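You operate a simulated robot arm through the tools that you are given. There is no shell and no other tool.

You run a simulated robot arm. Do the job below in one go: nothing can be reset, and whatever is moved stays where it is left.

## Task
Charge the tank: water first, then the chalk, and blend it in at 300 rpm.
Fine: empty the blue jug and the chalk cup through the hatch, put both back, shut the hatch, stop when the streaks are gone; no spill. Set down upright: blue jug, chalk cup.

It is judged by the outcome, as a careful person would: the job done as asked, and still so three seconds after it is handed in. It fails if anything else is knocked over, pushed out of place, dropped, spilled or broken.

## Robot
A 7-joint arm with a two-finger parallel gripper, fixed in place. Base frame: the origin is at the foot of the arm, x ahead of it, y to its left, z up. Readings come in mm, degrees, newtons and seconds.
Its first joint turns from -132.0 to 132.0 degrees. Payload 3.91 kg.
The TCP is the grasp point between the finger pads, 30 mm short of the fingertips. In the tool frame z runs along the fingers and y along their closing line. Largest opening 110 mm; finger width 20, thickness 10; the body of the gripper, 48 by 112 mm, starts 55 mm behind the TCP.
Orientation is that of the tool frame in the base frame, as [roll, pitch, yaw] about the fixed x, y, z axes, in that order (R = Rz(yaw) Ry(pitch) Rx(roll)). With the fingers straight down and closing along the base's y, the tool's x points along the base's -x, its y along +y and its z along -z.

## Interface
- The arm moves only by the tool send_rows. Its argument "rows" is a list of rows, each a list of 3 entries, a list of its own where there are three numbers: the opening in per cent of the stroke, from 0 (shut) to 100 (fully open), then the shift along the tool's x, y, z in mm, then the turn, a rotation vector about the tool's x, y, z in degrees. In form: [[claw, [tx, ty, tz], [ax, ay, az]], ...]. A call has 1 to 20 rows; each row shifts and turns the commanded pose from where the row before left it, along the tool's axes as they then stand. Each row takes 0.2 s and may step no farther than 50 mm and 8.6 degrees from the row before; otherwise, or with a gripper value out of range, the whole call is refused. A pose out of reach is approached as far as the arm can. The call stops where the force on the tool passes 40 N (or 10 N more than at its start, if that is more) or the arm is blocked; 0.2 s more then pass. Each finger travels about 108 mm/s and halts on what it meets, pressing with about 39 N; the grip force reading is that of the motor and also rises with nothing between the fingers. The clock runs only during rows and for 0.2 s after the last one: add rows that do not move to give the fingers time. It gives the time, the measured TCP pose, the force on the tool (base axes), the opening and the grip force at its end, in the units of the frame above (readings bear some noise), with the torque about the TCP (base axes, N m) and any sound that the robot's microphone picked up, and new pictures: "show" is both (left out), scene, wrist or none.
- Cameras (640 x 400 px; columns grow to the right, rows downward): "scene" is fixed at [51.2, -652.3, 1627.9]; the picture's right is [0.69, -0.72, 0.00], its down [-0.32, -0.31, -0.89] and it looks along [0.65, 0.62, -0.45] (base axes); focal length 334 px, centre (320, 200). "wrist" rides on the gripper at [72, 17, -103] in the tool frame; the picture's right is [-0.23, 0.97, 0.00], its down [-0.76, -0.18, -0.62] and it looks along [-0.61, -0.14, 0.78] (tool axes); focal length 222 px, centre (320, 200). There is no depth. A picture from a camera that has moved, and an enlarged one, comes with that camera's place and axes in the base frame and with its lens.
- zoom(camera, box): a new picture of the part [left, top, right, bottom] of that camera's present view, enlarged. It takes no simulated time.
- finish_job(): hands the job in; it is judged then, once.

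Nothing tells you positions but the pictures and the camera data. Unless the task says otherwise, let go and move clear before handing in.

The tools are called after "Request:" as name(argument=value, ...) on one line, values as JSON. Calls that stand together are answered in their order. send_rows: Moves the arm, as the interface text tells. Its arguments: {"type":"object","properties":{"rows":{"type":"array"},"show":{"type":"string","enum":["both","scene","wrist","none"]}},"required":["rows"]} The other tools are called the same way: zoom (camera, box) takes an enlarged picture of a part of a camera's view; finish_job () hands the job in.

At the start:

```text
t: 0.0
eef_pos: [466.3, 242.4, 1380.5]
orientation: [180.0, 0.0, 180.0]
ft_force: [0.3, -0.4, -0.5]
torque: [0.02, 0.02, -0.01]
gripper_width: 109.9
grip_force: 0.0
```

scene: 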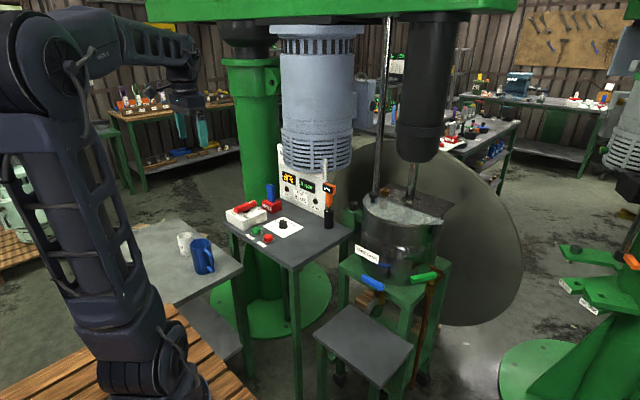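
wrist: 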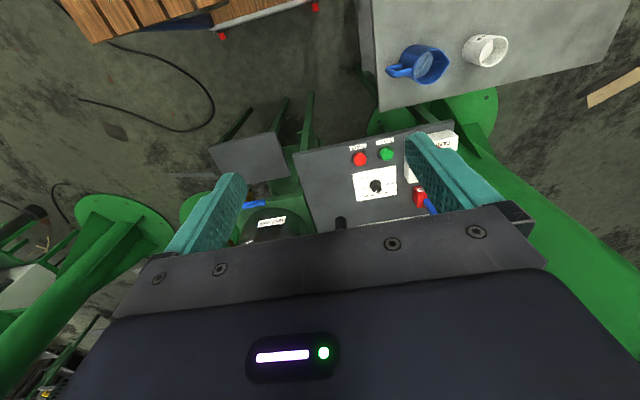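

I see a side table with a blue jug and a white chalk cup, a control panel table with buttons and a dial, and a tank with a hatch under a mixer. I'll take closer looks before moving anything.

Request:
zoom(camera="scene", box=[330, 170, 470, 310])

Request:
zoom(camera="scene", box=[220, 140, 360, 260])

Request:
zoom(camera="scene", box=[120, 200, 260, 310])

Request:
zoom(camera="wrist", box=[280, 100, 480, 240])

Request:
zoom(camera="wrist", box=[360, 0, 560, 120])

```text
2.86 times, centred on (400, 240) of scene
camera zoom: at [51.2, -652.3, 1627.9], right [0.69, -0.72, 0.0], down [-0.32, -0.31, -0.89], along [0.65, 0.62, -0.45], focal length 953 px, centre (91, 86)
```

zoom: 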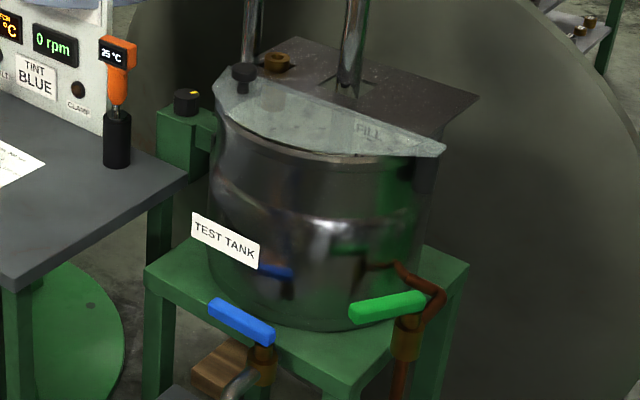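

```text
3.33 times, centred on (290, 200) of scene
camera zoom: at [51.2, -652.3, 1627.9], right [0.69, -0.72, 0.0], down [-0.32, -0.31, -0.89], along [0.65, 0.62, -0.45], focal length 1112 px, centre (420, 200)
```

zoom: 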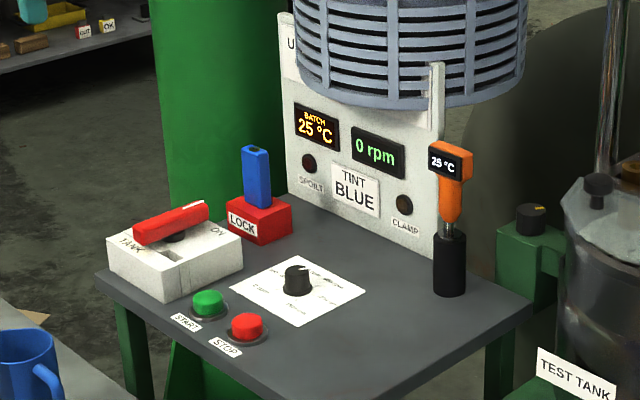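

```text
3.64 times, centred on (190, 255) of scene
camera zoom: at [51.2, -652.3, 1627.9], right [0.69, -0.72, 0.0], down [-0.32, -0.31, -0.89], along [0.65, 0.62, -0.45], focal length 1213 px, centre (793, 0)
```

zoom: 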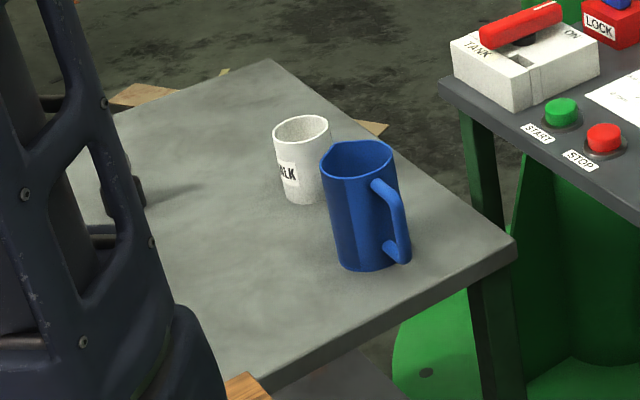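

```text
2.86 times, centred on (380, 170) of wrist
camera zoom: at [394.1, 259.3, 1484.8], right [0.23, 0.97, 0.0], down [0.76, -0.18, 0.62], along [0.61, -0.14, -0.78], focal length 635 px, centre (149, 286)
```

zoom: 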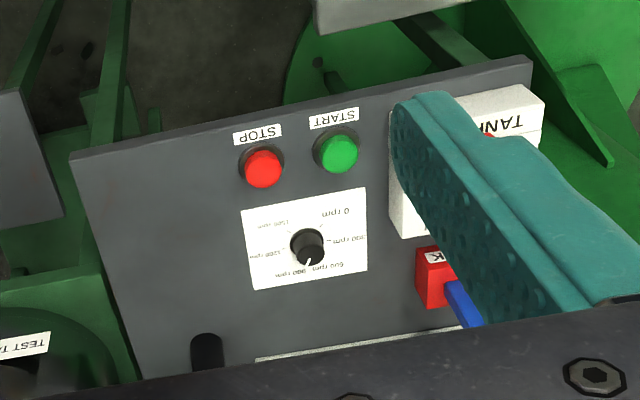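

```text
3.20 times, centred on (460, 60) of wrist
camera zoom: at [394.1, 259.3, 1484.8], right [0.23, 0.97, 0.0], down [0.76, -0.18, 0.62], along [0.61, -0.14, -0.78], focal length 711 px, centre (-128, 648)
```

zoom: 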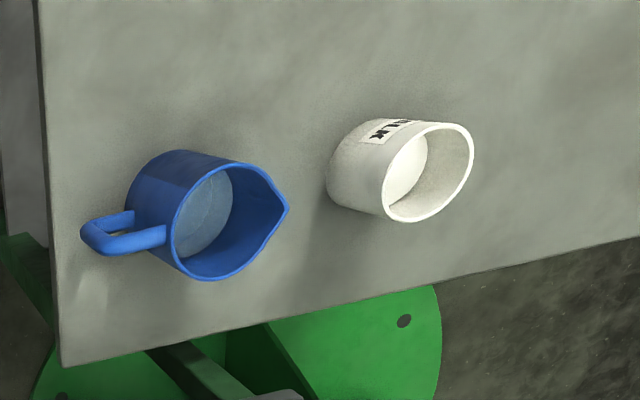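

The jug sits near (548, 511) and the panel buttons near (745, 306–383). The tank is further off, around y≈-80. I'll shift the wrist camera over to study the tank hatch before touching anything.

Request:
send_rows(rows=[[100, [0, -40, 0], [0, 0, 0]], [100, [0, -40, 0], [0, 0, 0]], [100, [0, -40, 0], [0, 0, 0]], [100, [0, -40, 0], [0, 0, 0]], [100, [0, -40, 0], [0, 0, 0]], [100, [0, -40, 0], [0, 0, 0]], [100, [0, -40, 0], [0, 0, 0]], [100, [0, -20, 0], [0, 0, 0]], [100, [0, 0, 0], [0, 0, 0]]])

```text
t: 2.0
eef_pos: [466.4, -57.6, 1379.6]
orientation: [180.0, 0.0, 179.9]
ft_force: [-0.2, 0.4, 0.5]
torque: [-0.03, 0.0, -0.02]
gripper_width: 109.7
grip_force: 0.0
camera wrist: at [394.1, -40.9, 1484.9], right [0.23, 0.97, 0.0], down [0.76, -0.18, 0.62], along [0.61, -0.14, -0.78], focal length 222 px, centre (320, 200)
```

scene: 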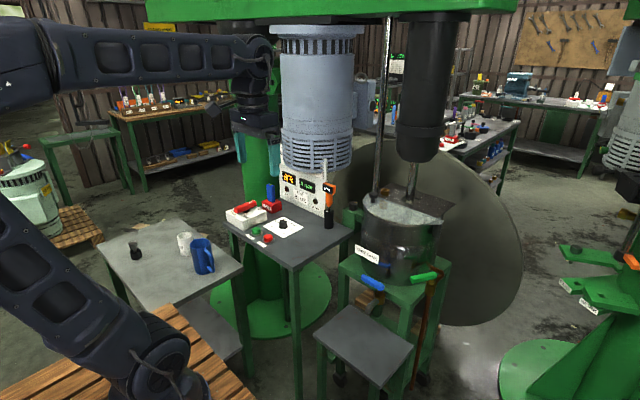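
wrist: 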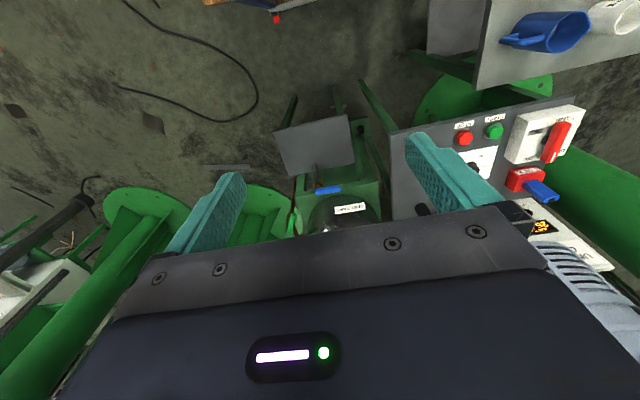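

The tank is below the gripper in this view, so I'll tilt the tool forward to bring its top into the wrist picture.

Request:
send_rows(rows=[[100, [0, 0, 0], [0, -8, 0]], [100, [0, 0, 0], [0, -8, 0]], [100, [0, 0, 0], [0, -8, 0]], [100, [0, 0, 0], [0, -8, 0]], [100, [0, 0, 0], [0, -8, 0]], [100, [0, 0, 0], [0, 0, 0]]])

```text
t: 3.4
eef_pos: [465.7, -58.4, 1380.1]
orientation: [-180.0, 40.1, 180.0]
ft_force: [0.3, -0.6, 0.3]
torque: [0.02, 0.0, -0.01]
gripper_width: 110.1
grip_force: 0.0
camera wrist: at [344.5, -40.7, 1413.8], right [0.17, 0.97, 0.15], down [0.18, -0.18, 0.97], along [0.97, -0.14, -0.21], focal length 222 px, centre (320, 200)
```

scene: 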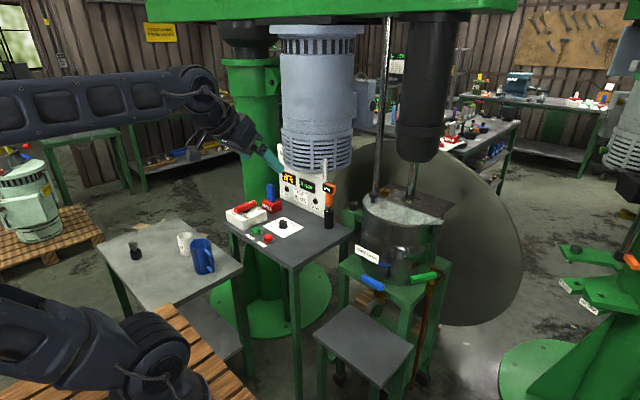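
wrist: 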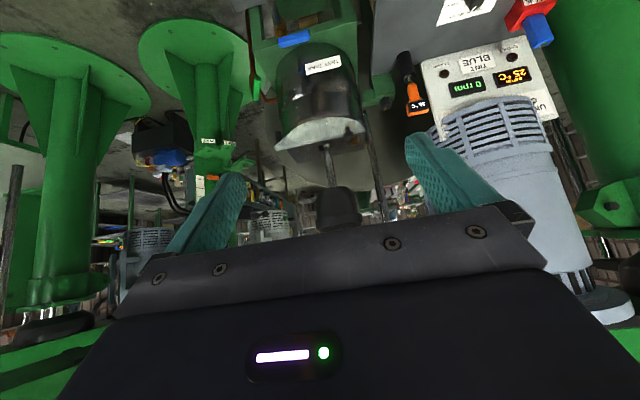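

Request:
zoom(camera="wrist", box=[240, 20, 400, 220])

Request:
zoom(camera="scene", box=[340, 180, 460, 255])

Request:
zoom(camera="wrist", box=[380, 0, 560, 130])

Request:
zoom(camera="scene", box=[225, 195, 345, 270])

Request:
zoom(camera="scene", box=[110, 215, 250, 300])

```text
2.00 times, centred on (320, 120) of wrist
camera zoom: at [344.5, -40.7, 1413.8], right [0.17, 0.97, 0.15], down [0.18, -0.18, 0.97], along [0.97, -0.14, -0.21], focal length 444 px, centre (320, 360)
```

zoom: 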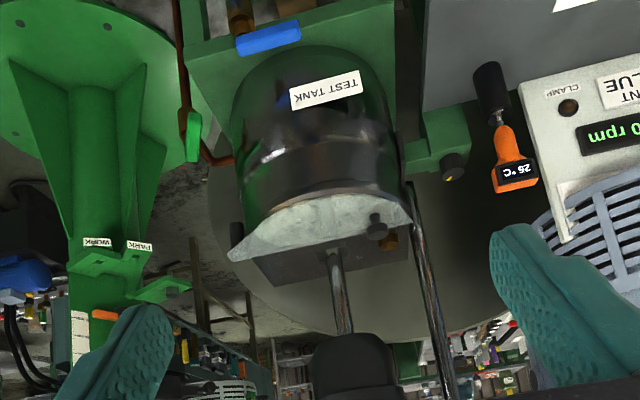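

```text
5.33 times, centred on (400, 218) of scene
camera zoom: at [51.2, -652.3, 1627.9], right [0.69, -0.72, 0.0], down [-0.32, -0.31, -0.89], along [0.65, 0.62, -0.45], focal length 1779 px, centre (-107, 107)
```

zoom: 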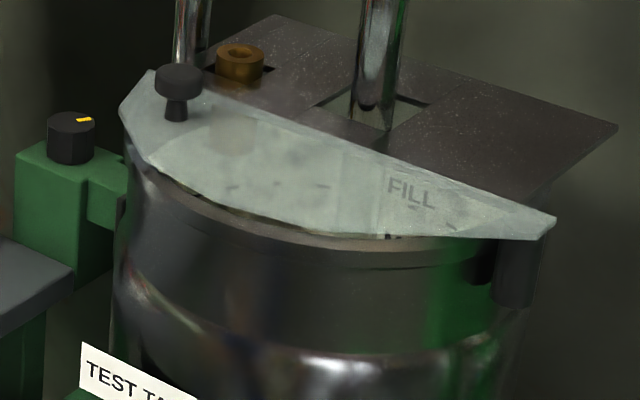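

```text
3.08 times, centred on (470, 65) of wrist
camera zoom: at [344.5, -40.7, 1413.8], right [0.17, 0.97, 0.15], down [0.18, -0.18, 0.97], along [0.97, -0.14, -0.21], focal length 684 px, centre (-142, 615)
```

zoom: 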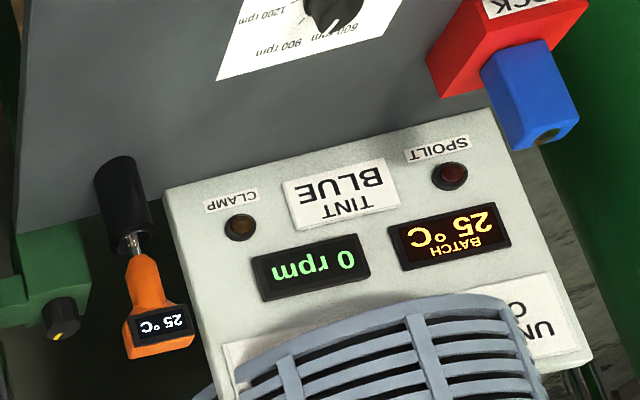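

```text
5.33 times, centred on (285, 232) of scene
camera zoom: at [51.2, -652.3, 1627.9], right [0.69, -0.72, 0.0], down [-0.32, -0.31, -0.89], along [0.65, 0.62, -0.45], focal length 1779 px, centre (507, 27)
```

zoom: 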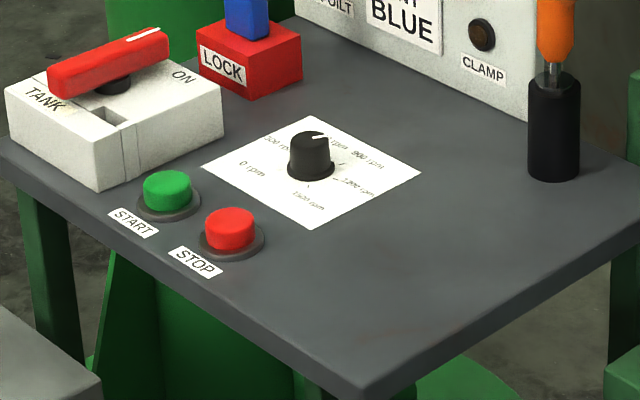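

```text
4.57 times, centred on (180, 258) of scene
camera zoom: at [51.2, -652.3, 1627.9], right [0.69, -0.72, 0.0], down [-0.32, -0.31, -0.89], along [0.65, 0.62, -0.45], focal length 1524 px, centre (960, -63)
```

zoom: 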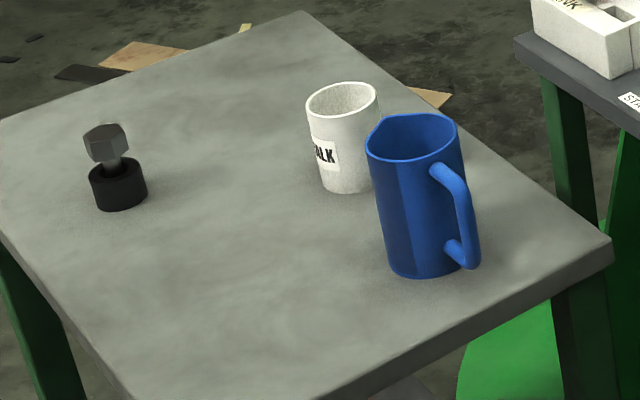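

The hatch is the translucent half-disc marked FILL, with its straight edge at x≈1066 and a knob near (1005, -14, 1080). I'll bring the camera nearer to see how it opens.

Request:
send_rows(rows=[[100, [-21.1, -8.9, 33.7], [0, 0, 0]], [100, [-21.1, -8.9, 33.7], [0, 0, 0]], [100, [-21.1, -8.9, 33.7], [0, 0, 0]], [100, [-21.1, -8.9, 33.7], [0, 0, 0]], [100, [-21.1, -8.9, 33.7], [0, 0, 0]], [100, [-21.1, -8.9, 33.7], [0, 0, 0]], [100, [-21.1, -8.9, 33.7], [0, 0, 0]], [100, [-21.1, -8.9, 33.7], [0, 0, 0]], [100, [-21.1, -8.9, 33.7], [0, 0, 0]], [100, [0, 0, 0], [0, 0, 0]]])

```text
t: 5.6
eef_pos: [807.2, -137.8, 1269.4]
orientation: [179.9, 40.0, 180.0]
ft_force: [0.0, 0.2, 0.1]
torque: [-0.01, 0.0, 0.03]
gripper_width: 109.7
grip_force: 0.0
camera wrist: at [685.1, -121.4, 1302.8], right [0.17, 0.97, 0.15], down [0.18, -0.18, 0.97], along [0.97, -0.14, -0.21], focal length 222 px, centre (320, 200)
```

scene: 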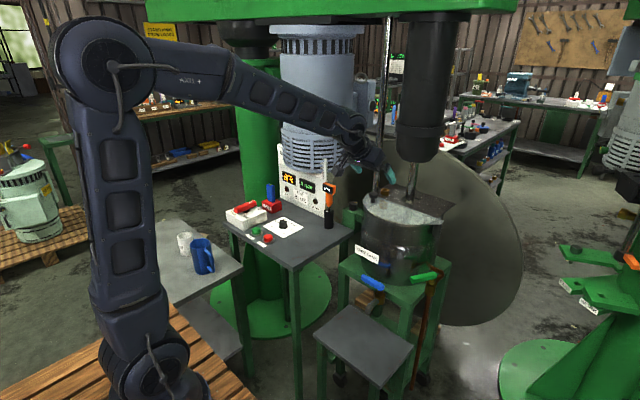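
wrist: 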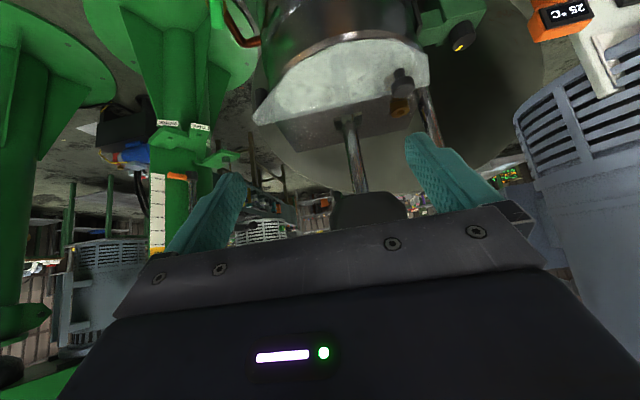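

Request:
zoom(camera="wrist", box=[240, 10, 480, 160])

Request:
zoom(camera="wrist", box=[360, 0, 520, 100])

```text
2.67 times, centred on (360, 85) of wrist
camera zoom: at [685.1, -121.4, 1302.8], right [0.17, 0.97, 0.15], down [0.18, -0.18, 0.97], along [0.97, -0.14, -0.21], focal length 592 px, centre (213, 507)
```

zoom: 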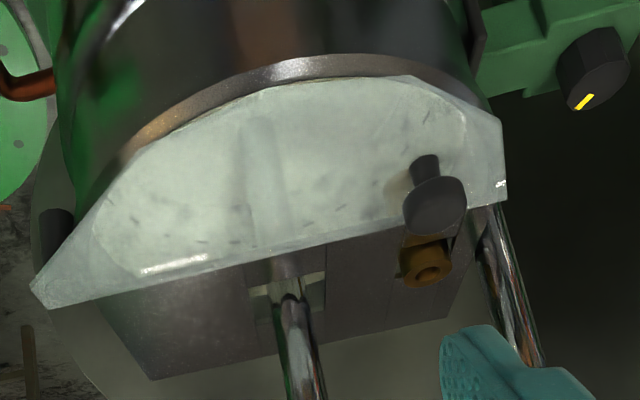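

```text
4.00 times, centred on (440, 50) of wrist
camera zoom: at [685.1, -121.4, 1302.8], right [0.17, 0.97, 0.15], down [0.18, -0.18, 0.97], along [0.97, -0.14, -0.21], focal length 888 px, centre (-160, 800)
```

zoom: 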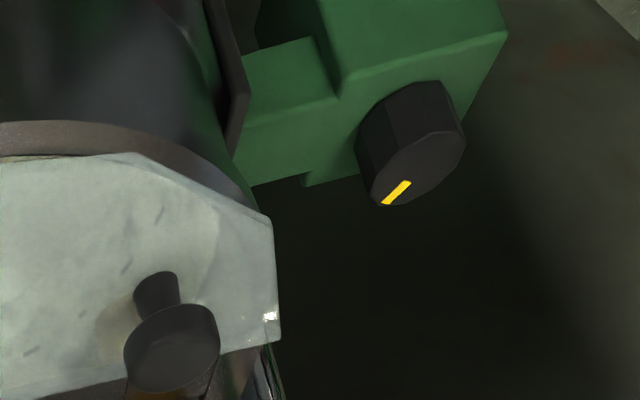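

The hatch seems to be a plate that swings about a post at its −y end, with its knob at the +y end. Next I'll move back and look closely at the control panel: dial, switch, lamps and buttons.

Request:
send_rows(rows=[[100, [30.6, 0, -25.7], [0, 0, 0]], [100, [30.6, 0, -25.7], [0, 0, 0]], [100, [30.6, 0, -25.7], [0, 0, 0]], [100, [30.6, 0, -25.7], [0, 0, 0]], [100, [30.6, 0, -25.7], [0, 0, 0]], [100, [0, 46.6, 0], [0, 2.5, 0]], [100, [0, 46.6, 0], [0, 2.5, 0]], [100, [0, 46.6, 0], [0, 2.5, 0]], [100, [0, 46.6, 0], [0, 2.5, 0]], [100, [0, 46.6, 0], [0, 2.5, 0]], [100, [0, 46.6, 0], [0, 2.5, 0]], [100, [0, 46.6, 0], [0, 2.5, 0]], [100, [0, 46.6, 0], [0, 2.5, 0]], [100, [0, 46.6, 0], [0, 2.5, 0]], [100, [0, 46.6, 0], [0, 2.5, 0]], [100, [0, 0, 0], [0, 0, 0]]])

```text
t: 9.0
eef_pos: [606.3, 329.6, 1270.8]
orientation: [-180.0, 14.9, -179.9]
ft_force: [-0.2, -0.2, -0.2]
torque: [0.02, 0.04, 0.0]
gripper_width: 110.1
grip_force: 0.2
camera wrist: at [510.3, 345.6, 1353.0], right [0.22, 0.97, 0.06], down [0.57, -0.18, 0.8], along [0.79, -0.14, -0.6], focal length 222 px, centre (320, 200)
```

scene: 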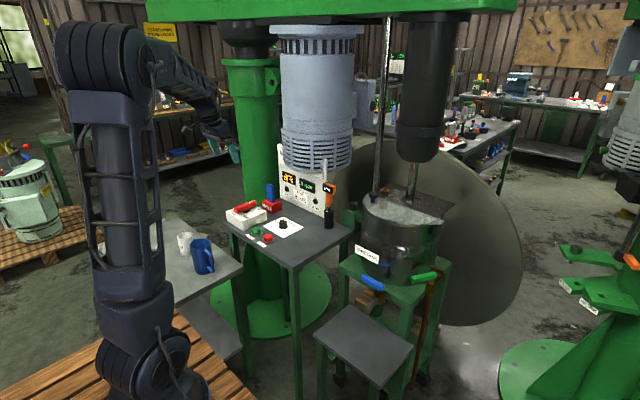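
wrist: 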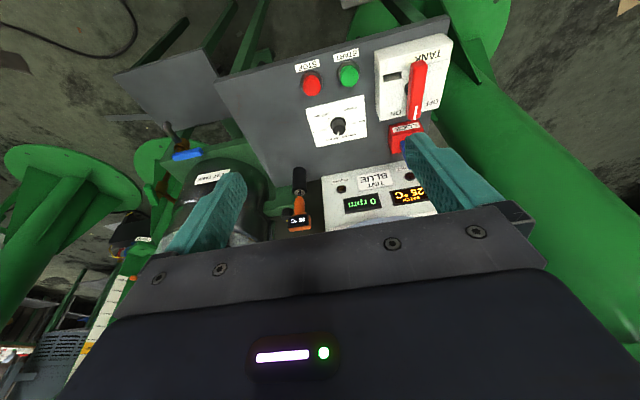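

Request:
zoom(camera="wrist", box=[290, 30, 450, 160])

Request:
zoom(camera="wrist", box=[300, 90, 370, 150])

Request:
zoom(camera="wrist", box=[370, 30, 460, 160])

Request:
zoom(camera="wrist", box=[260, 150, 440, 240])

```text
3.08 times, centred on (370, 95) of wrist
camera zoom: at [510.3, 345.6, 1353.0], right [0.22, 0.97, 0.06], down [0.57, -0.18, 0.8], along [0.79, -0.14, -0.6], focal length 684 px, centre (166, 523)
```

zoom: 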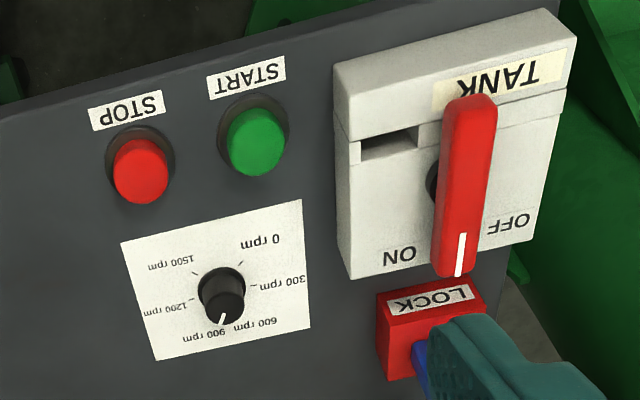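

```text
6.67 times, centred on (335, 120) of wrist
camera zoom: at [510.3, 345.6, 1353.0], right [0.22, 0.97, 0.06], down [0.57, -0.18, 0.8], along [0.79, -0.14, -0.6], focal length 1481 px, centre (220, 733)
```

zoom: 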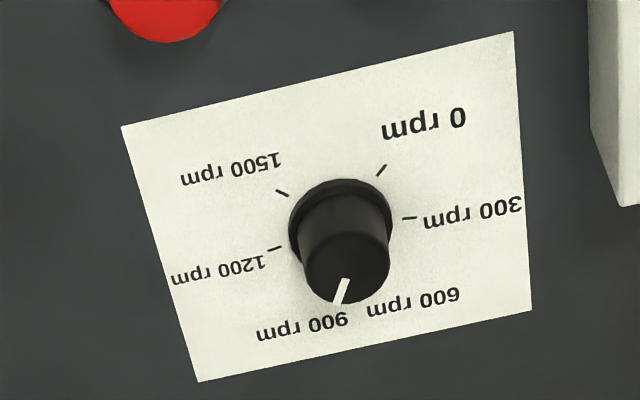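

```text
3.08 times, centred on (415, 95) of wrist
camera zoom: at [510.3, 345.6, 1353.0], right [0.22, 0.97, 0.06], down [0.57, -0.18, 0.8], along [0.79, -0.14, -0.6], focal length 684 px, centre (28, 523)
```

zoom: 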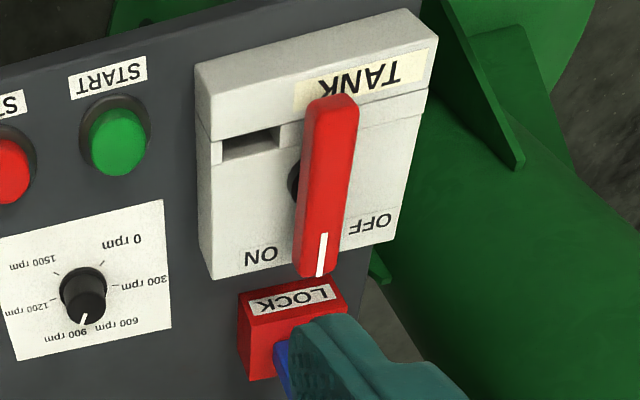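

```text
3.56 times, centred on (350, 195) of wrist
camera zoom: at [510.3, 345.6, 1353.0], right [0.22, 0.97, 0.06], down [0.57, -0.18, 0.8], along [0.79, -0.14, -0.6], focal length 790 px, centre (213, 218)
```

zoom: 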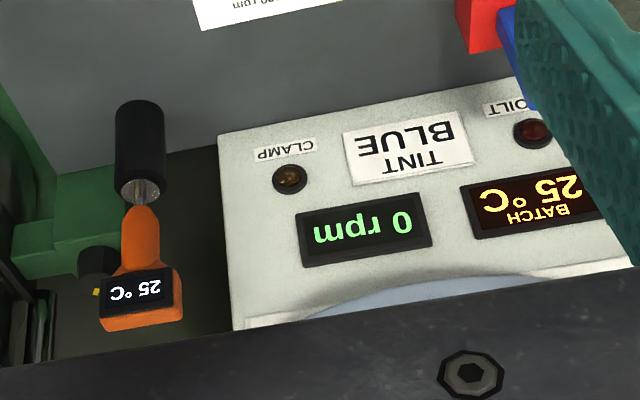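

The dial points near 900 rpm and has to go anticlockwise to 300. The TANK switch handle looks as if it sits between ON and OFF, so I'll get a more overhead view of it.

Request:
send_rows(rows=[[100, [-16.6, 33.2, 21], [0, 0, 0]], [100, [-16.6, 33.2, 21], [0, 0, 0]], [100, [-16.6, 33.2, 21], [0, 0, 0]], [100, [-16.6, 33.2, 21], [0, 0, 0]], [100, [-16.6, 33.2, 21], [0, 0, 0]], [100, [0, 0, 0], [0, 7, 0]], [100, [0, 0, 0], [0, 7, 0]], [100, [0, 0, 0], [0, 7, 0]], [100, [0, 0, 0], [0, 0, 0]]])

```text
t: 11.0
eef_pos: [714.5, 495.7, 1191.6]
orientation: [-180.0, -6.1, 180.0]
ft_force: [0.0, 0.5, 0.1]
torque: [0.02, -0.02, -0.02]
gripper_width: 110.1
grip_force: 0.0
camera wrist: at [653.6, 511.8, 1302.2], right [0.23, 0.97, -0.02], down [0.82, -0.18, 0.54], along [0.52, -0.14, -0.84], focal length 222 px, centre (320, 200)
```

scene: 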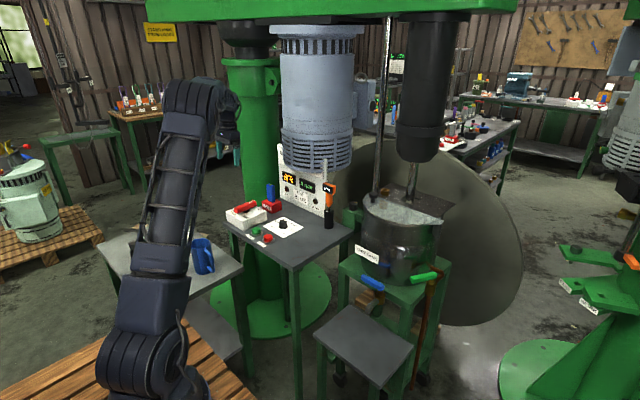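
wrist: 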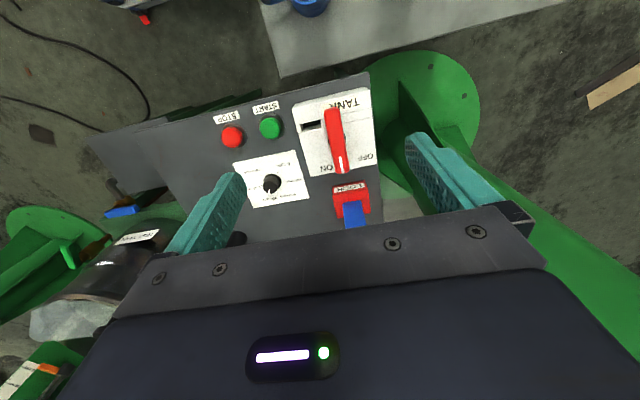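

Request:
zoom(camera="wrist", box=[285, 80, 385, 180])

Request:
zoom(camera="wrist", box=[230, 140, 320, 215])

```text
4.00 times, centred on (335, 130) of wrist
camera zoom: at [653.6, 511.8, 1302.2], right [0.23, 0.97, -0.02], down [0.82, -0.18, 0.54], along [0.52, -0.14, -0.84], focal length 888 px, centre (260, 480)
```

zoom: 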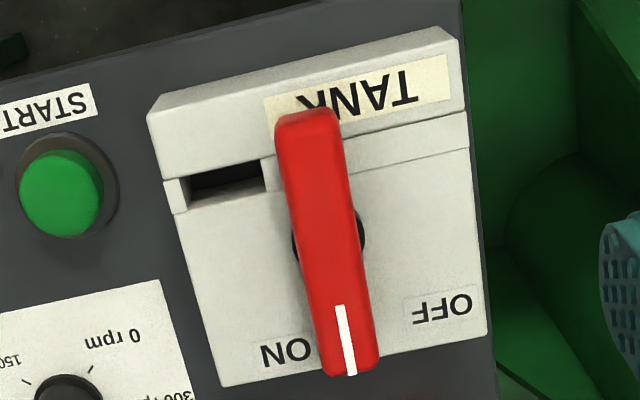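

```text
5.33 times, centred on (275, 178) of wrist
camera zoom: at [653.6, 511.8, 1302.2], right [0.23, 0.97, -0.02], down [0.82, -0.18, 0.54], along [0.52, -0.14, -0.84], focal length 1185 px, centre (560, 320)
```

zoom: 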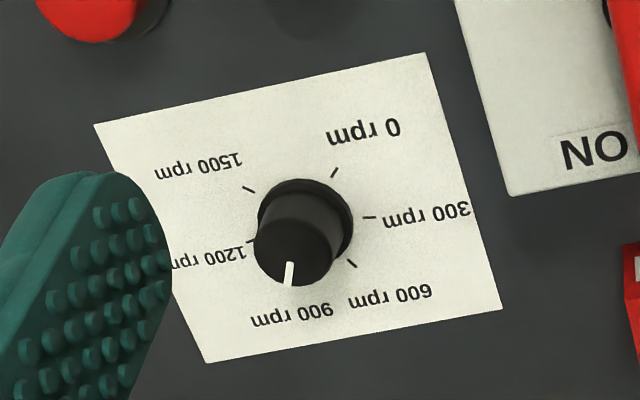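

Request:
zoom(camera="scene", box=[265, 120, 365, 220])

Request:
zoom(camera="scene", box=[220, 0, 480, 180])

Request:
zoom(camera="scene", box=[100, 80, 260, 240])

```text
4.00 times, centred on (315, 170) of scene
camera zoom: at [51.2, -652.3, 1627.9], right [0.69, -0.72, 0.0], down [-0.32, -0.31, -0.89], along [0.65, 0.62, -0.45], focal length 1334 px, centre (340, 320)
```

zoom: 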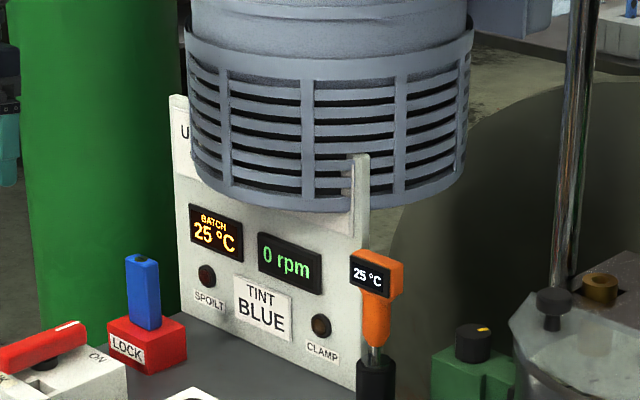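

```text
2.22 times, centred on (350, 90) of scene
camera zoom: at [51.2, -652.3, 1627.9], right [0.69, -0.72, 0.0], down [-0.32, -0.31, -0.89], along [0.65, 0.62, -0.45], focal length 741 px, centre (253, 444)
```

zoom: 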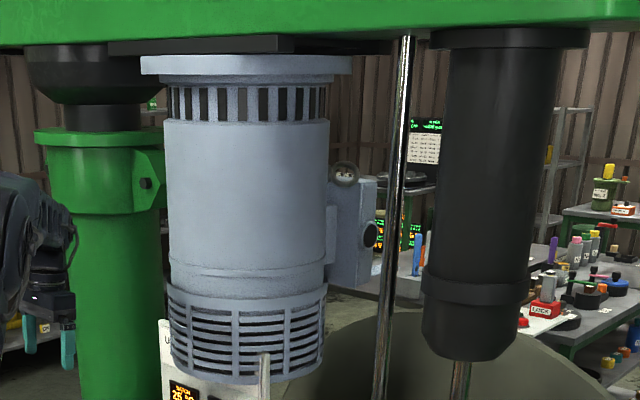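

```text
2.50 times, centred on (180, 160) of scene
camera zoom: at [51.2, -652.3, 1627.9], right [0.69, -0.72, 0.0], down [-0.32, -0.31, -0.89], along [0.65, 0.62, -0.45], focal length 834 px, centre (670, 300)
```

zoom: 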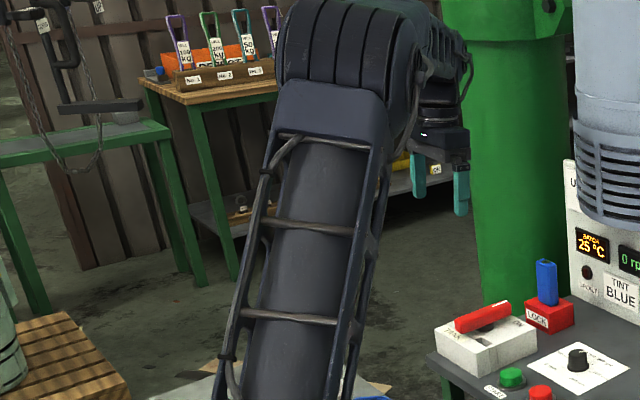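

The dial pointer is on 900, its centre is near (857, 345) and its plate is at z≈861. I'll set it to 300 now while I'm close, moving above it with the fingers pre-turned for an anticlockwise twist of about 108°.

Request:
send_rows(rows=[[100, [0, 0, 0], [0, -6.1, 0]], [100, [-20.36, -21.47, 27.14], [0, 0, 0]], [100, [-20.36, -21.47, 27.14], [0, 0, 0]], [100, [-20.36, -21.47, 27.14], [0, 0, 0]], [100, [-20.36, -21.47, 27.14], [0, 0, 0]], [100, [-20.36, -21.47, 27.14], [0, 0, 0]], [100, [-20.36, -21.47, 27.14], [0, 0, 0]], [100, [-20.36, -21.47, 27.14], [0, 0, 0]], [100, [0, 0, 0], [0, 0, 6.75]], [100, [0, 0, 0], [0, 0, 6.75]], [100, [0, 0, 0], [0, 0, 6.75]], [100, [0, 0, 0], [0, 0, 6.75]], [100, [0, 0, 0], [0, 0, 6.75]], [100, [0, 0, 0], [0, 0, 6.75]], [100, [0, 0, 0], [0, 0, 6.75]], [100, [0, 0, 0], [0, 0, 6.75]], [100, [0, 0, 0], [0, 0, 0]]])

```text
t: 14.6
eef_pos: [857.3, 343.7, 1001.9]
orientation: [179.9, 0.0, 125.9]
ft_force: [0.1, -0.3, -0.9]
torque: [0.0, 0.0, 0.0]
gripper_width: 110.0
grip_force: 0.1
camera wrist: at [828.9, 412.3, 1105.2], right [0.92, 0.39, 0.0], down [0.3, -0.72, 0.62], along [0.24, -0.57, -0.78], focal length 222 px, centre (320, 200)
```

scene: 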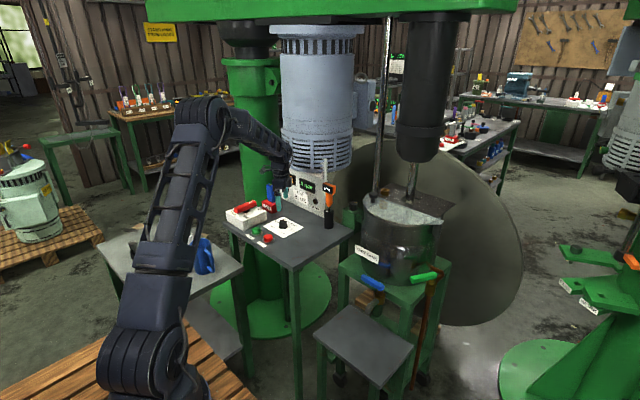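
wrist: 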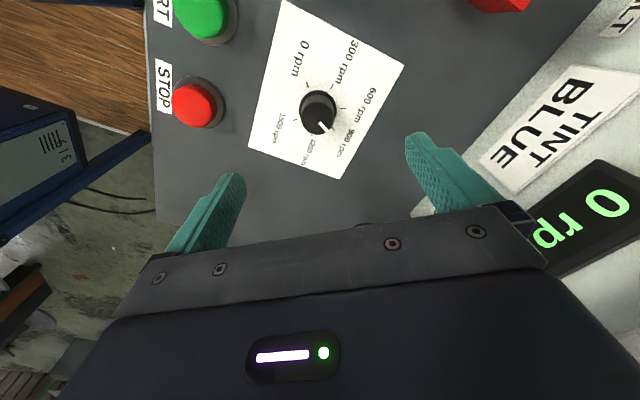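

Request:
zoom(camera="wrist", box=[260, 60, 380, 160])

```text
4.00 times, centred on (320, 110) of wrist
camera zoom: at [828.9, 412.3, 1105.2], right [0.92, 0.39, 0.0], down [0.3, -0.72, 0.62], along [0.24, -0.57, -0.78], focal length 888 px, centre (320, 560)
```

zoom: 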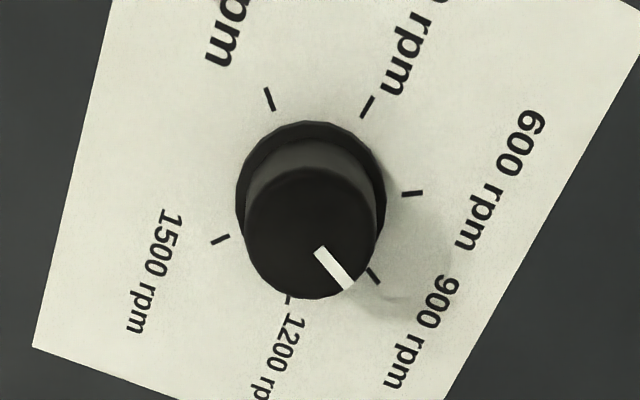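

The dial centre lines up with the tool. I'll descend, close on the knob, and turn it 108° anticlockwise.

Request:
send_rows(rows=[[100, [0, 0, 27], [0, 0, 0]], [100, [0, 0, 27], [0, 0, 0]], [100, [0, 0, 27], [0, 0, 0]], [100, [0, 0, 24.5], [0, 0, 0]], [100, [0, 0, 0], [0, 0, 0]], [50, [0, 0, 0], [0, 0, 0]], [0, [0, 0, 0], [0, 0, 0]], [0, [0, 0, 0], [0, 0, 0]], [0, [0, 0, 0], [0, 0, 0]]])

```text
t: 16.6
eef_pos: [856.1, 342.0, 894.9]
orientation: [-180.0, 0.0, 126.0]
ft_force: [-18.0, -11.1, 6.1]
torque: [-0.27, 0.57, 0.03]
gripper_width: 33.6
grip_force: 45.7
camera wrist: at [827.6, 411.3, 1000.0], right [0.92, 0.39, 0.0], down [0.3, -0.72, 0.62], along [0.24, -0.57, -0.78], focal length 222 px, centre (320, 200)
```

scene: 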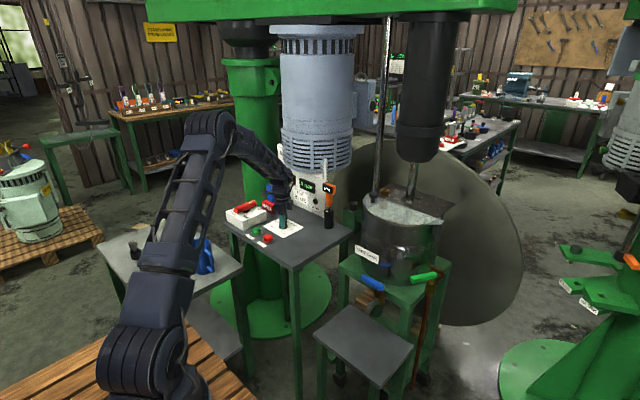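
wrist: 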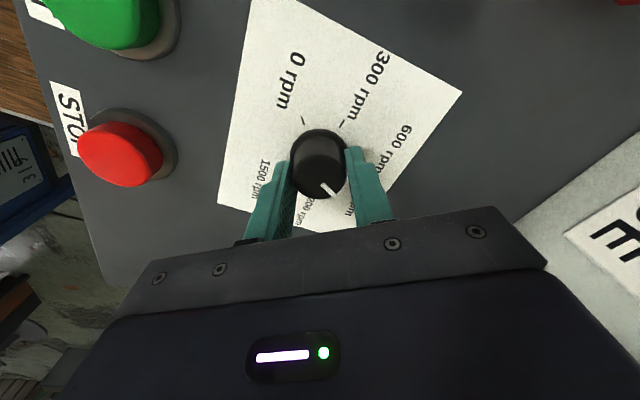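

Request:
send_rows(rows=[[0, [0, -2, 0], [0, 0, 0]], [0, [0, 0, 0], [0, 0, 0]]], show="none")

```text
t: 17.2
eef_pos: [855.0, 344.2, 897.0]
orientation: [179.8, 0.1, 126.0]
ft_force: [-0.1, -1.0, 2.1]
torque: [-0.13, 0.05, -0.01]
gripper_width: 33.5
grip_force: 44.4
```

Grip is now centred with little side force. I'll turn the knob about half the way and check the pointer.

Request:
send_rows(rows=[[0, [0, 0, 0], [0, 0, -6.75]], [0, [0, 0, 0], [0, 0, -6.75]], [0, [0, 0, 0], [0, 0, -6.75]], [0, [0, 0, 0], [0, 0, -6.75]], [0, [0, 0, 0], [0, 0, -6.75]], [0, [0, 0, 0], [0, 0, -6.75]], [0, [0, 0, 0], [0, 0, -6.75]], [0, [0, 0, 0], [0, 0, -6.75]], [0, [0, 0, 0], [0, 0, 0]]], show="wrist")

```text
t: 18.9
eef_pos: [857.7, 344.3, 895.7]
orientation: [179.8, 0.4, 176.9]
ft_force: [8.6, 5.5, -5.4]
torque: [-0.22, -0.09, -0.03]
gripper_width: 33.4
grip_force: 44.6
stopped in row 8: the force on the tool passed its limit at 41 N (the readings are from after the stop); the commanded pose is now the measured one
camera wrist: at [785.4, 365.0, 1000.0], right [0.28, 0.96, 0.0], down [0.75, -0.22, 0.63], along [0.6, -0.17, -0.78], focal length 222 px, centre (320, 200)
```

wrist: 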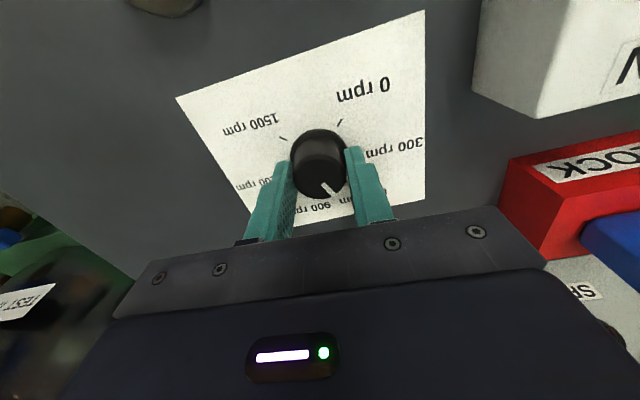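

The pointer has turned with the gripper to about 600, and side force stopped the move. I'll relax the offset and go on in smaller steps.

Request:
send_rows(rows=[[0, [-0.8, 0.5, 0], [0, 0, 0]], [0, [0, 0, 0], [0, 0, -6.5]], [0, [0, 0, 0], [0, 0, -6.5]], [0, [0, 0, 0], [0, 0, 0]]], show="none")

```text
t: 19.9
eef_pos: [856.4, 345.3, 896.3]
orientation: [180.0, 0.2, -170.2]
ft_force: [-2.8, 6.3, -7.3]
torque: [0.08, 0.7, -0.01]
gripper_width: 33.2
grip_force: 45.4
```

Request:
send_rows(rows=[[0, [0, 0.6, 0], [0, 0, 0]], [0, [0, 0, 0], [0, 0, -6.5]], [0, [0, 0, 0], [0, 0, -6.5]], [0, [0, 0, 0], [0, 0, 0]]], show="none")

Request:
send_rows(rows=[[0, [0, 0.3, 0], [0, 0, 0]], [0, [0, 0, 0], [0, 0, -6.5]], [0, [0, 0, 0], [0, 0, -6.5]], [0, [0, 0, 0], [0, 0, 0]]], show="wrist")

```text
t: 20.9
eef_pos: [856.9, 347.0, 895.9]
orientation: [-179.9, 0.2, -157.2]
ft_force: [-9.6, 3.5, -11.5]
torque: [0.24, 0.67, -0.03]
gripper_width: 33.3
grip_force: 45.2
```

```text
t: 21.9
eef_pos: [857.0, 344.8, 896.3]
orientation: [-180.0, 0.3, -144.1]
ft_force: [-17.2, 5.0, -13.7]
torque: [0.33, 0.16, -0.05]
gripper_width: 33.1
grip_force: 44.8
camera wrist: at [787.9, 316.8, 1000.1], right [-0.39, 0.92, 0.0], down [0.72, 0.3, 0.63], along [0.58, 0.24, -0.78], focal length 222 px, centre (320, 200)
```

wrist: 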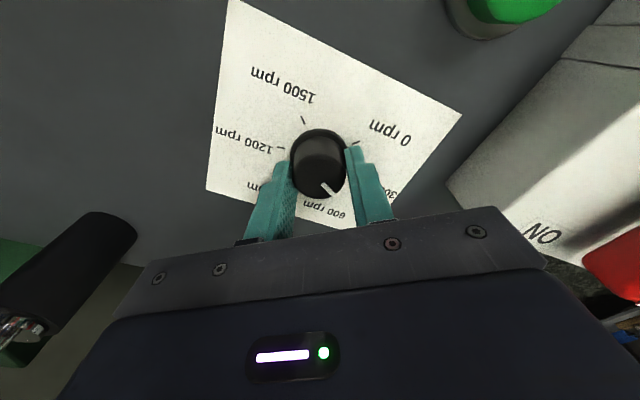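

Request:
send_rows(rows=[[0, [0.8, 1.2, 0.7], [0, 0, 0]], [0, [0, 0, 0], [0, 0, -6]], [0, [0, 0, 0], [0, 0, -6]], [0, [0, 0, 0], [0, 0, -6]], [0, [0, 0, 0], [0, 0, 0]]], show="wrist")

```text
t: 23.1
eef_pos: [857.1, 346.0, 895.3]
orientation: [-179.8, 0.3, -126.3]
ft_force: [-0.3, 5.4, -3.7]
torque: [0.57, -0.53, 0.0]
gripper_width: 33.2
grip_force: 45.2
camera wrist: at [799.3, 297.5, 1000.1], right [-0.65, 0.76, 0.0], down [0.59, 0.51, 0.63], along [0.48, 0.41, -0.78], focal length 222 px, centre (320, 200)
```

wrist: 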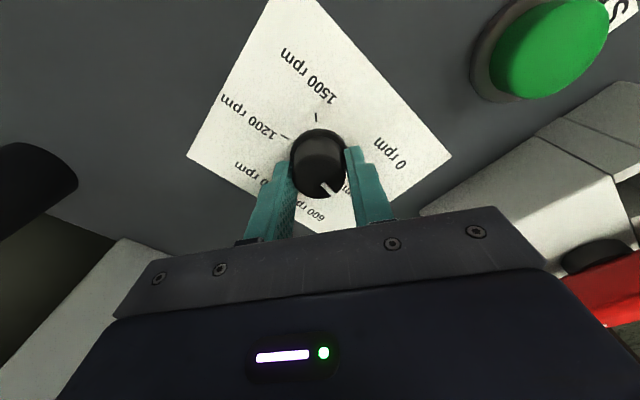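

Request:
send_rows(rows=[[50, [0, 0, 0], [0, 0, 0]], [100, [0, 0, 0], [0, 0, 0]], [100, [0, 0, 0], [0, 0, 0]], [100, [0, 0, -30], [0, 0, 0]], [100, [0, 0, -40], [0, 0, 0]], [100, [0, 0, -40], [0, 0, 0]], [100, [0, 0, 0], [0, 0, 0]]], show="wrist")

Request:
zoom(camera="wrist", box=[260, 60, 380, 160])

```text
t: 24.8
eef_pos: [855.0, 347.2, 1007.0]
orientation: [-179.9, 0.3, -126.2]
ft_force: [0.9, -0.9, 0.4]
torque: [0.02, -0.02, 0.0]
gripper_width: 109.9
grip_force: 0.0
camera wrist: at [798.3, 297.0, 1110.3], right [-0.65, 0.76, 0.0], down [0.59, 0.51, 0.63], along [0.48, 0.41, -0.78], focal length 222 px, centre (320, 200)
```

wrist: 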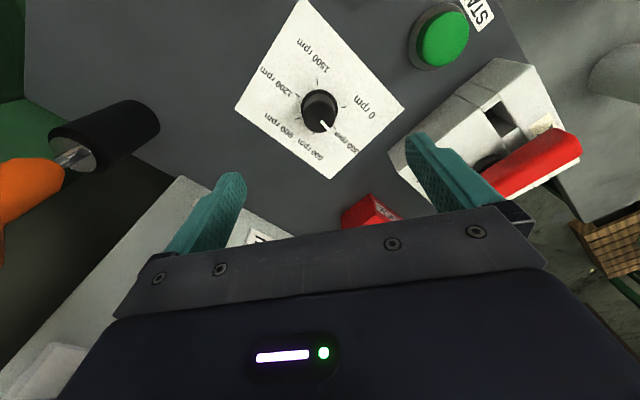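

```text
4.00 times, centred on (320, 110) of wrist
camera zoom: at [798.3, 297.0, 1110.3], right [-0.65, 0.76, 0.0], down [0.59, 0.51, 0.63], along [0.48, 0.41, -0.78], focal length 888 px, centre (320, 560)
```

zoom: 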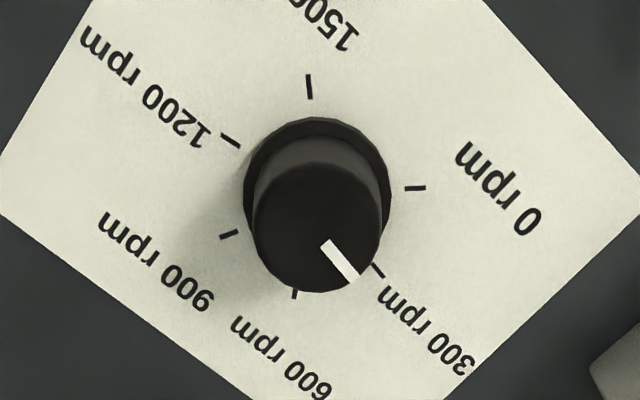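

The dial now points exactly at 300. I'll lift away, straighten the wrist, and go for a close look at the hatch's far corner to see its pivot.

Request:
send_rows(rows=[[100, [0, 0, -24], [0, 0, 6.725]], [100, [0, 0, -24], [0, 0, 6.725]], [100, [0, 0, -24], [0, 0, 6.725]], [100, [0, 0, -24], [0, 0, 6.725]], [100, [0, 0, -24], [0, 0, 6.725]], [100, [0, 0, -24], [0, 0, 6.725]], [100, [0, 0, -24], [0, 0, 6.725]], [100, [0, 0, -24], [0, 0, 6.725]], [100, [20, -45, 0], [0, 0, 0]], [100, [20, -45, 0], [0, 0, 0]], [100, [5, -49, 0], [0, 0, 0]], [100, [5, -49, 0], [0, 0, 0]], [100, [0, -49, 0], [0, 0, 0]], [100, [0, -49, 0], [0, 0, 0]], [100, [0, -49, 0], [0, 0, 0]], [100, [0, -49, 0], [0, 0, 0]], [100, [0, -49, 0], [0, 0, 0]], [100, [0, -49, 0], [0, 0, 0]], [100, [0, -49, 0], [0, 0, 0]], [100, [0, -49, 0], [0, 0, 0]]], show="none")

Request:
send_rows(rows=[[100, [0, -20, 0], [0, -7, 0]], [100, [0, -20, 0], [0, -7, 0]], [100, [0, 0, 0], [0, -7, 0]], [100, [0, 0, 0], [0, -7, 0]], [100, [0, 0, 0], [0, -7, 0]], [100, [0, 0, 0], [0, 0, 0]]], show="both")

Request:
zoom(camera="wrist", box=[200, 0, 440, 150])

```text
t: 28.9
eef_pos: [806.7, -234.7, 1195.0]
orientation: [179.9, 0.2, -180.0]
ft_force: [0.7, 0.2, 0.9]
torque: [-0.07, 0.01, 0.0]
gripper_width: 110.0
grip_force: 0.1
```

```text
t: 30.4
eef_pos: [804.7, -274.6, 1196.3]
orientation: [179.8, 35.3, 179.8]
ft_force: [0.6, 1.0, -0.4]
torque: [0.01, 0.0, -0.04]
gripper_width: 110.1
grip_force: 0.1
camera wrist: at [686.2, -258.2, 1239.3], right [0.19, 0.97, 0.13], down [0.26, -0.18, 0.95], along [0.95, -0.14, -0.29], focal length 222 px, centre (320, 200)
```

scene: 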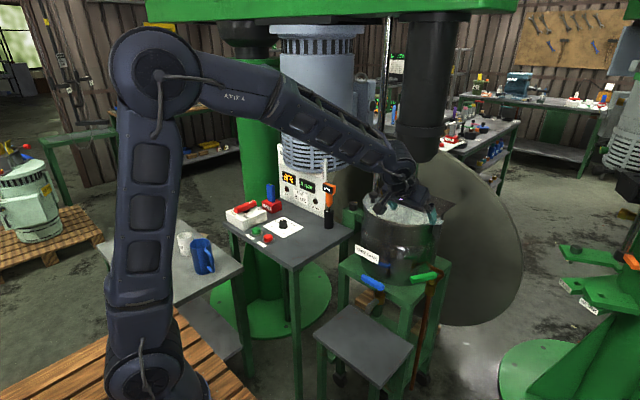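
wrist: 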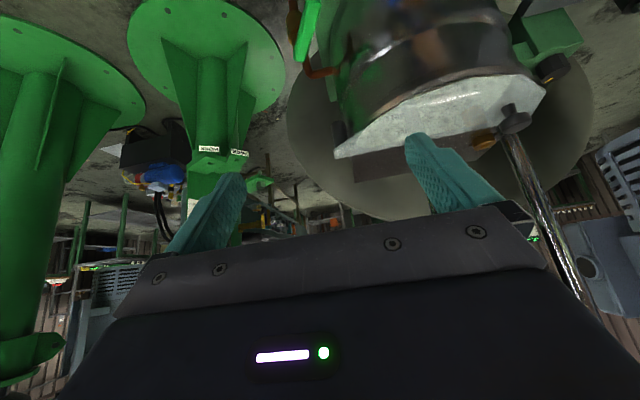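

```text
2.67 times, centred on (320, 75) of wrist
camera zoom: at [686.2, -258.2, 1239.3], right [0.19, 0.97, 0.13], down [0.26, -0.18, 0.95], along [0.95, -0.14, -0.29], focal length 592 px, centre (320, 533)
```

zoom: 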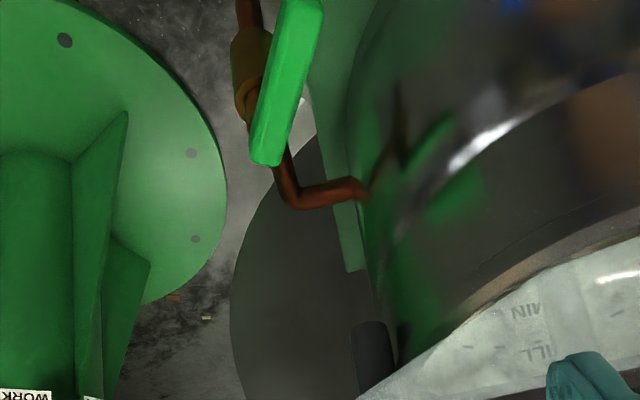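

Request:
zoom(camera="wrist", box=[310, 70, 430, 190])

Request:
zoom(camera="wrist", box=[400, 70, 560, 170])

Request:
zoom(camera="scene", box=[350, 150, 460, 250])

```text
3.33 times, centred on (370, 130) of wrist
camera zoom: at [686.2, -258.2, 1239.3], right [0.19, 0.97, 0.13], down [0.26, -0.18, 0.95], along [0.95, -0.14, -0.29], focal length 740 px, centre (153, 433)
```

zoom: 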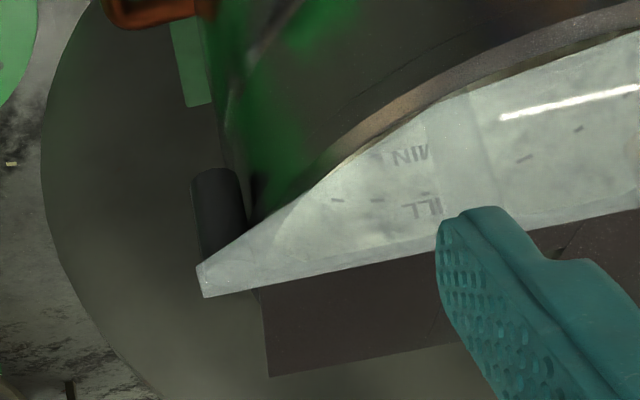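

```text
4.00 times, centred on (480, 120) of wrist
camera zoom: at [686.2, -258.2, 1239.3], right [0.19, 0.97, 0.13], down [0.26, -0.18, 0.95], along [0.95, -0.14, -0.29], focal length 888 px, centre (-320, 520)
```

zoom: 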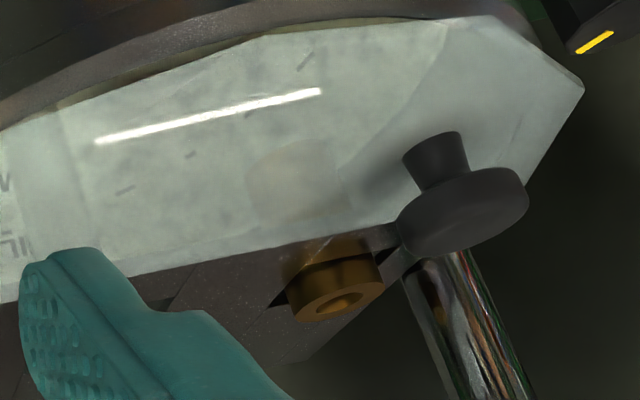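

```text
4.00 times, centred on (405, 200) of scene
camera zoom: at [51.2, -652.3, 1627.9], right [0.69, -0.72, 0.0], down [-0.32, -0.31, -0.89], along [0.65, 0.62, -0.45], focal length 1334 px, centre (-20, 200)
```

zoom: 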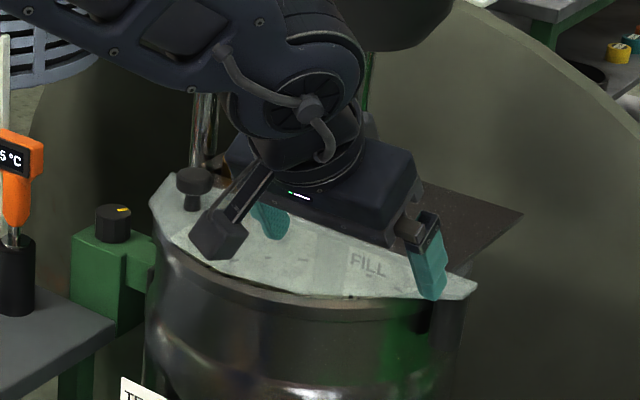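

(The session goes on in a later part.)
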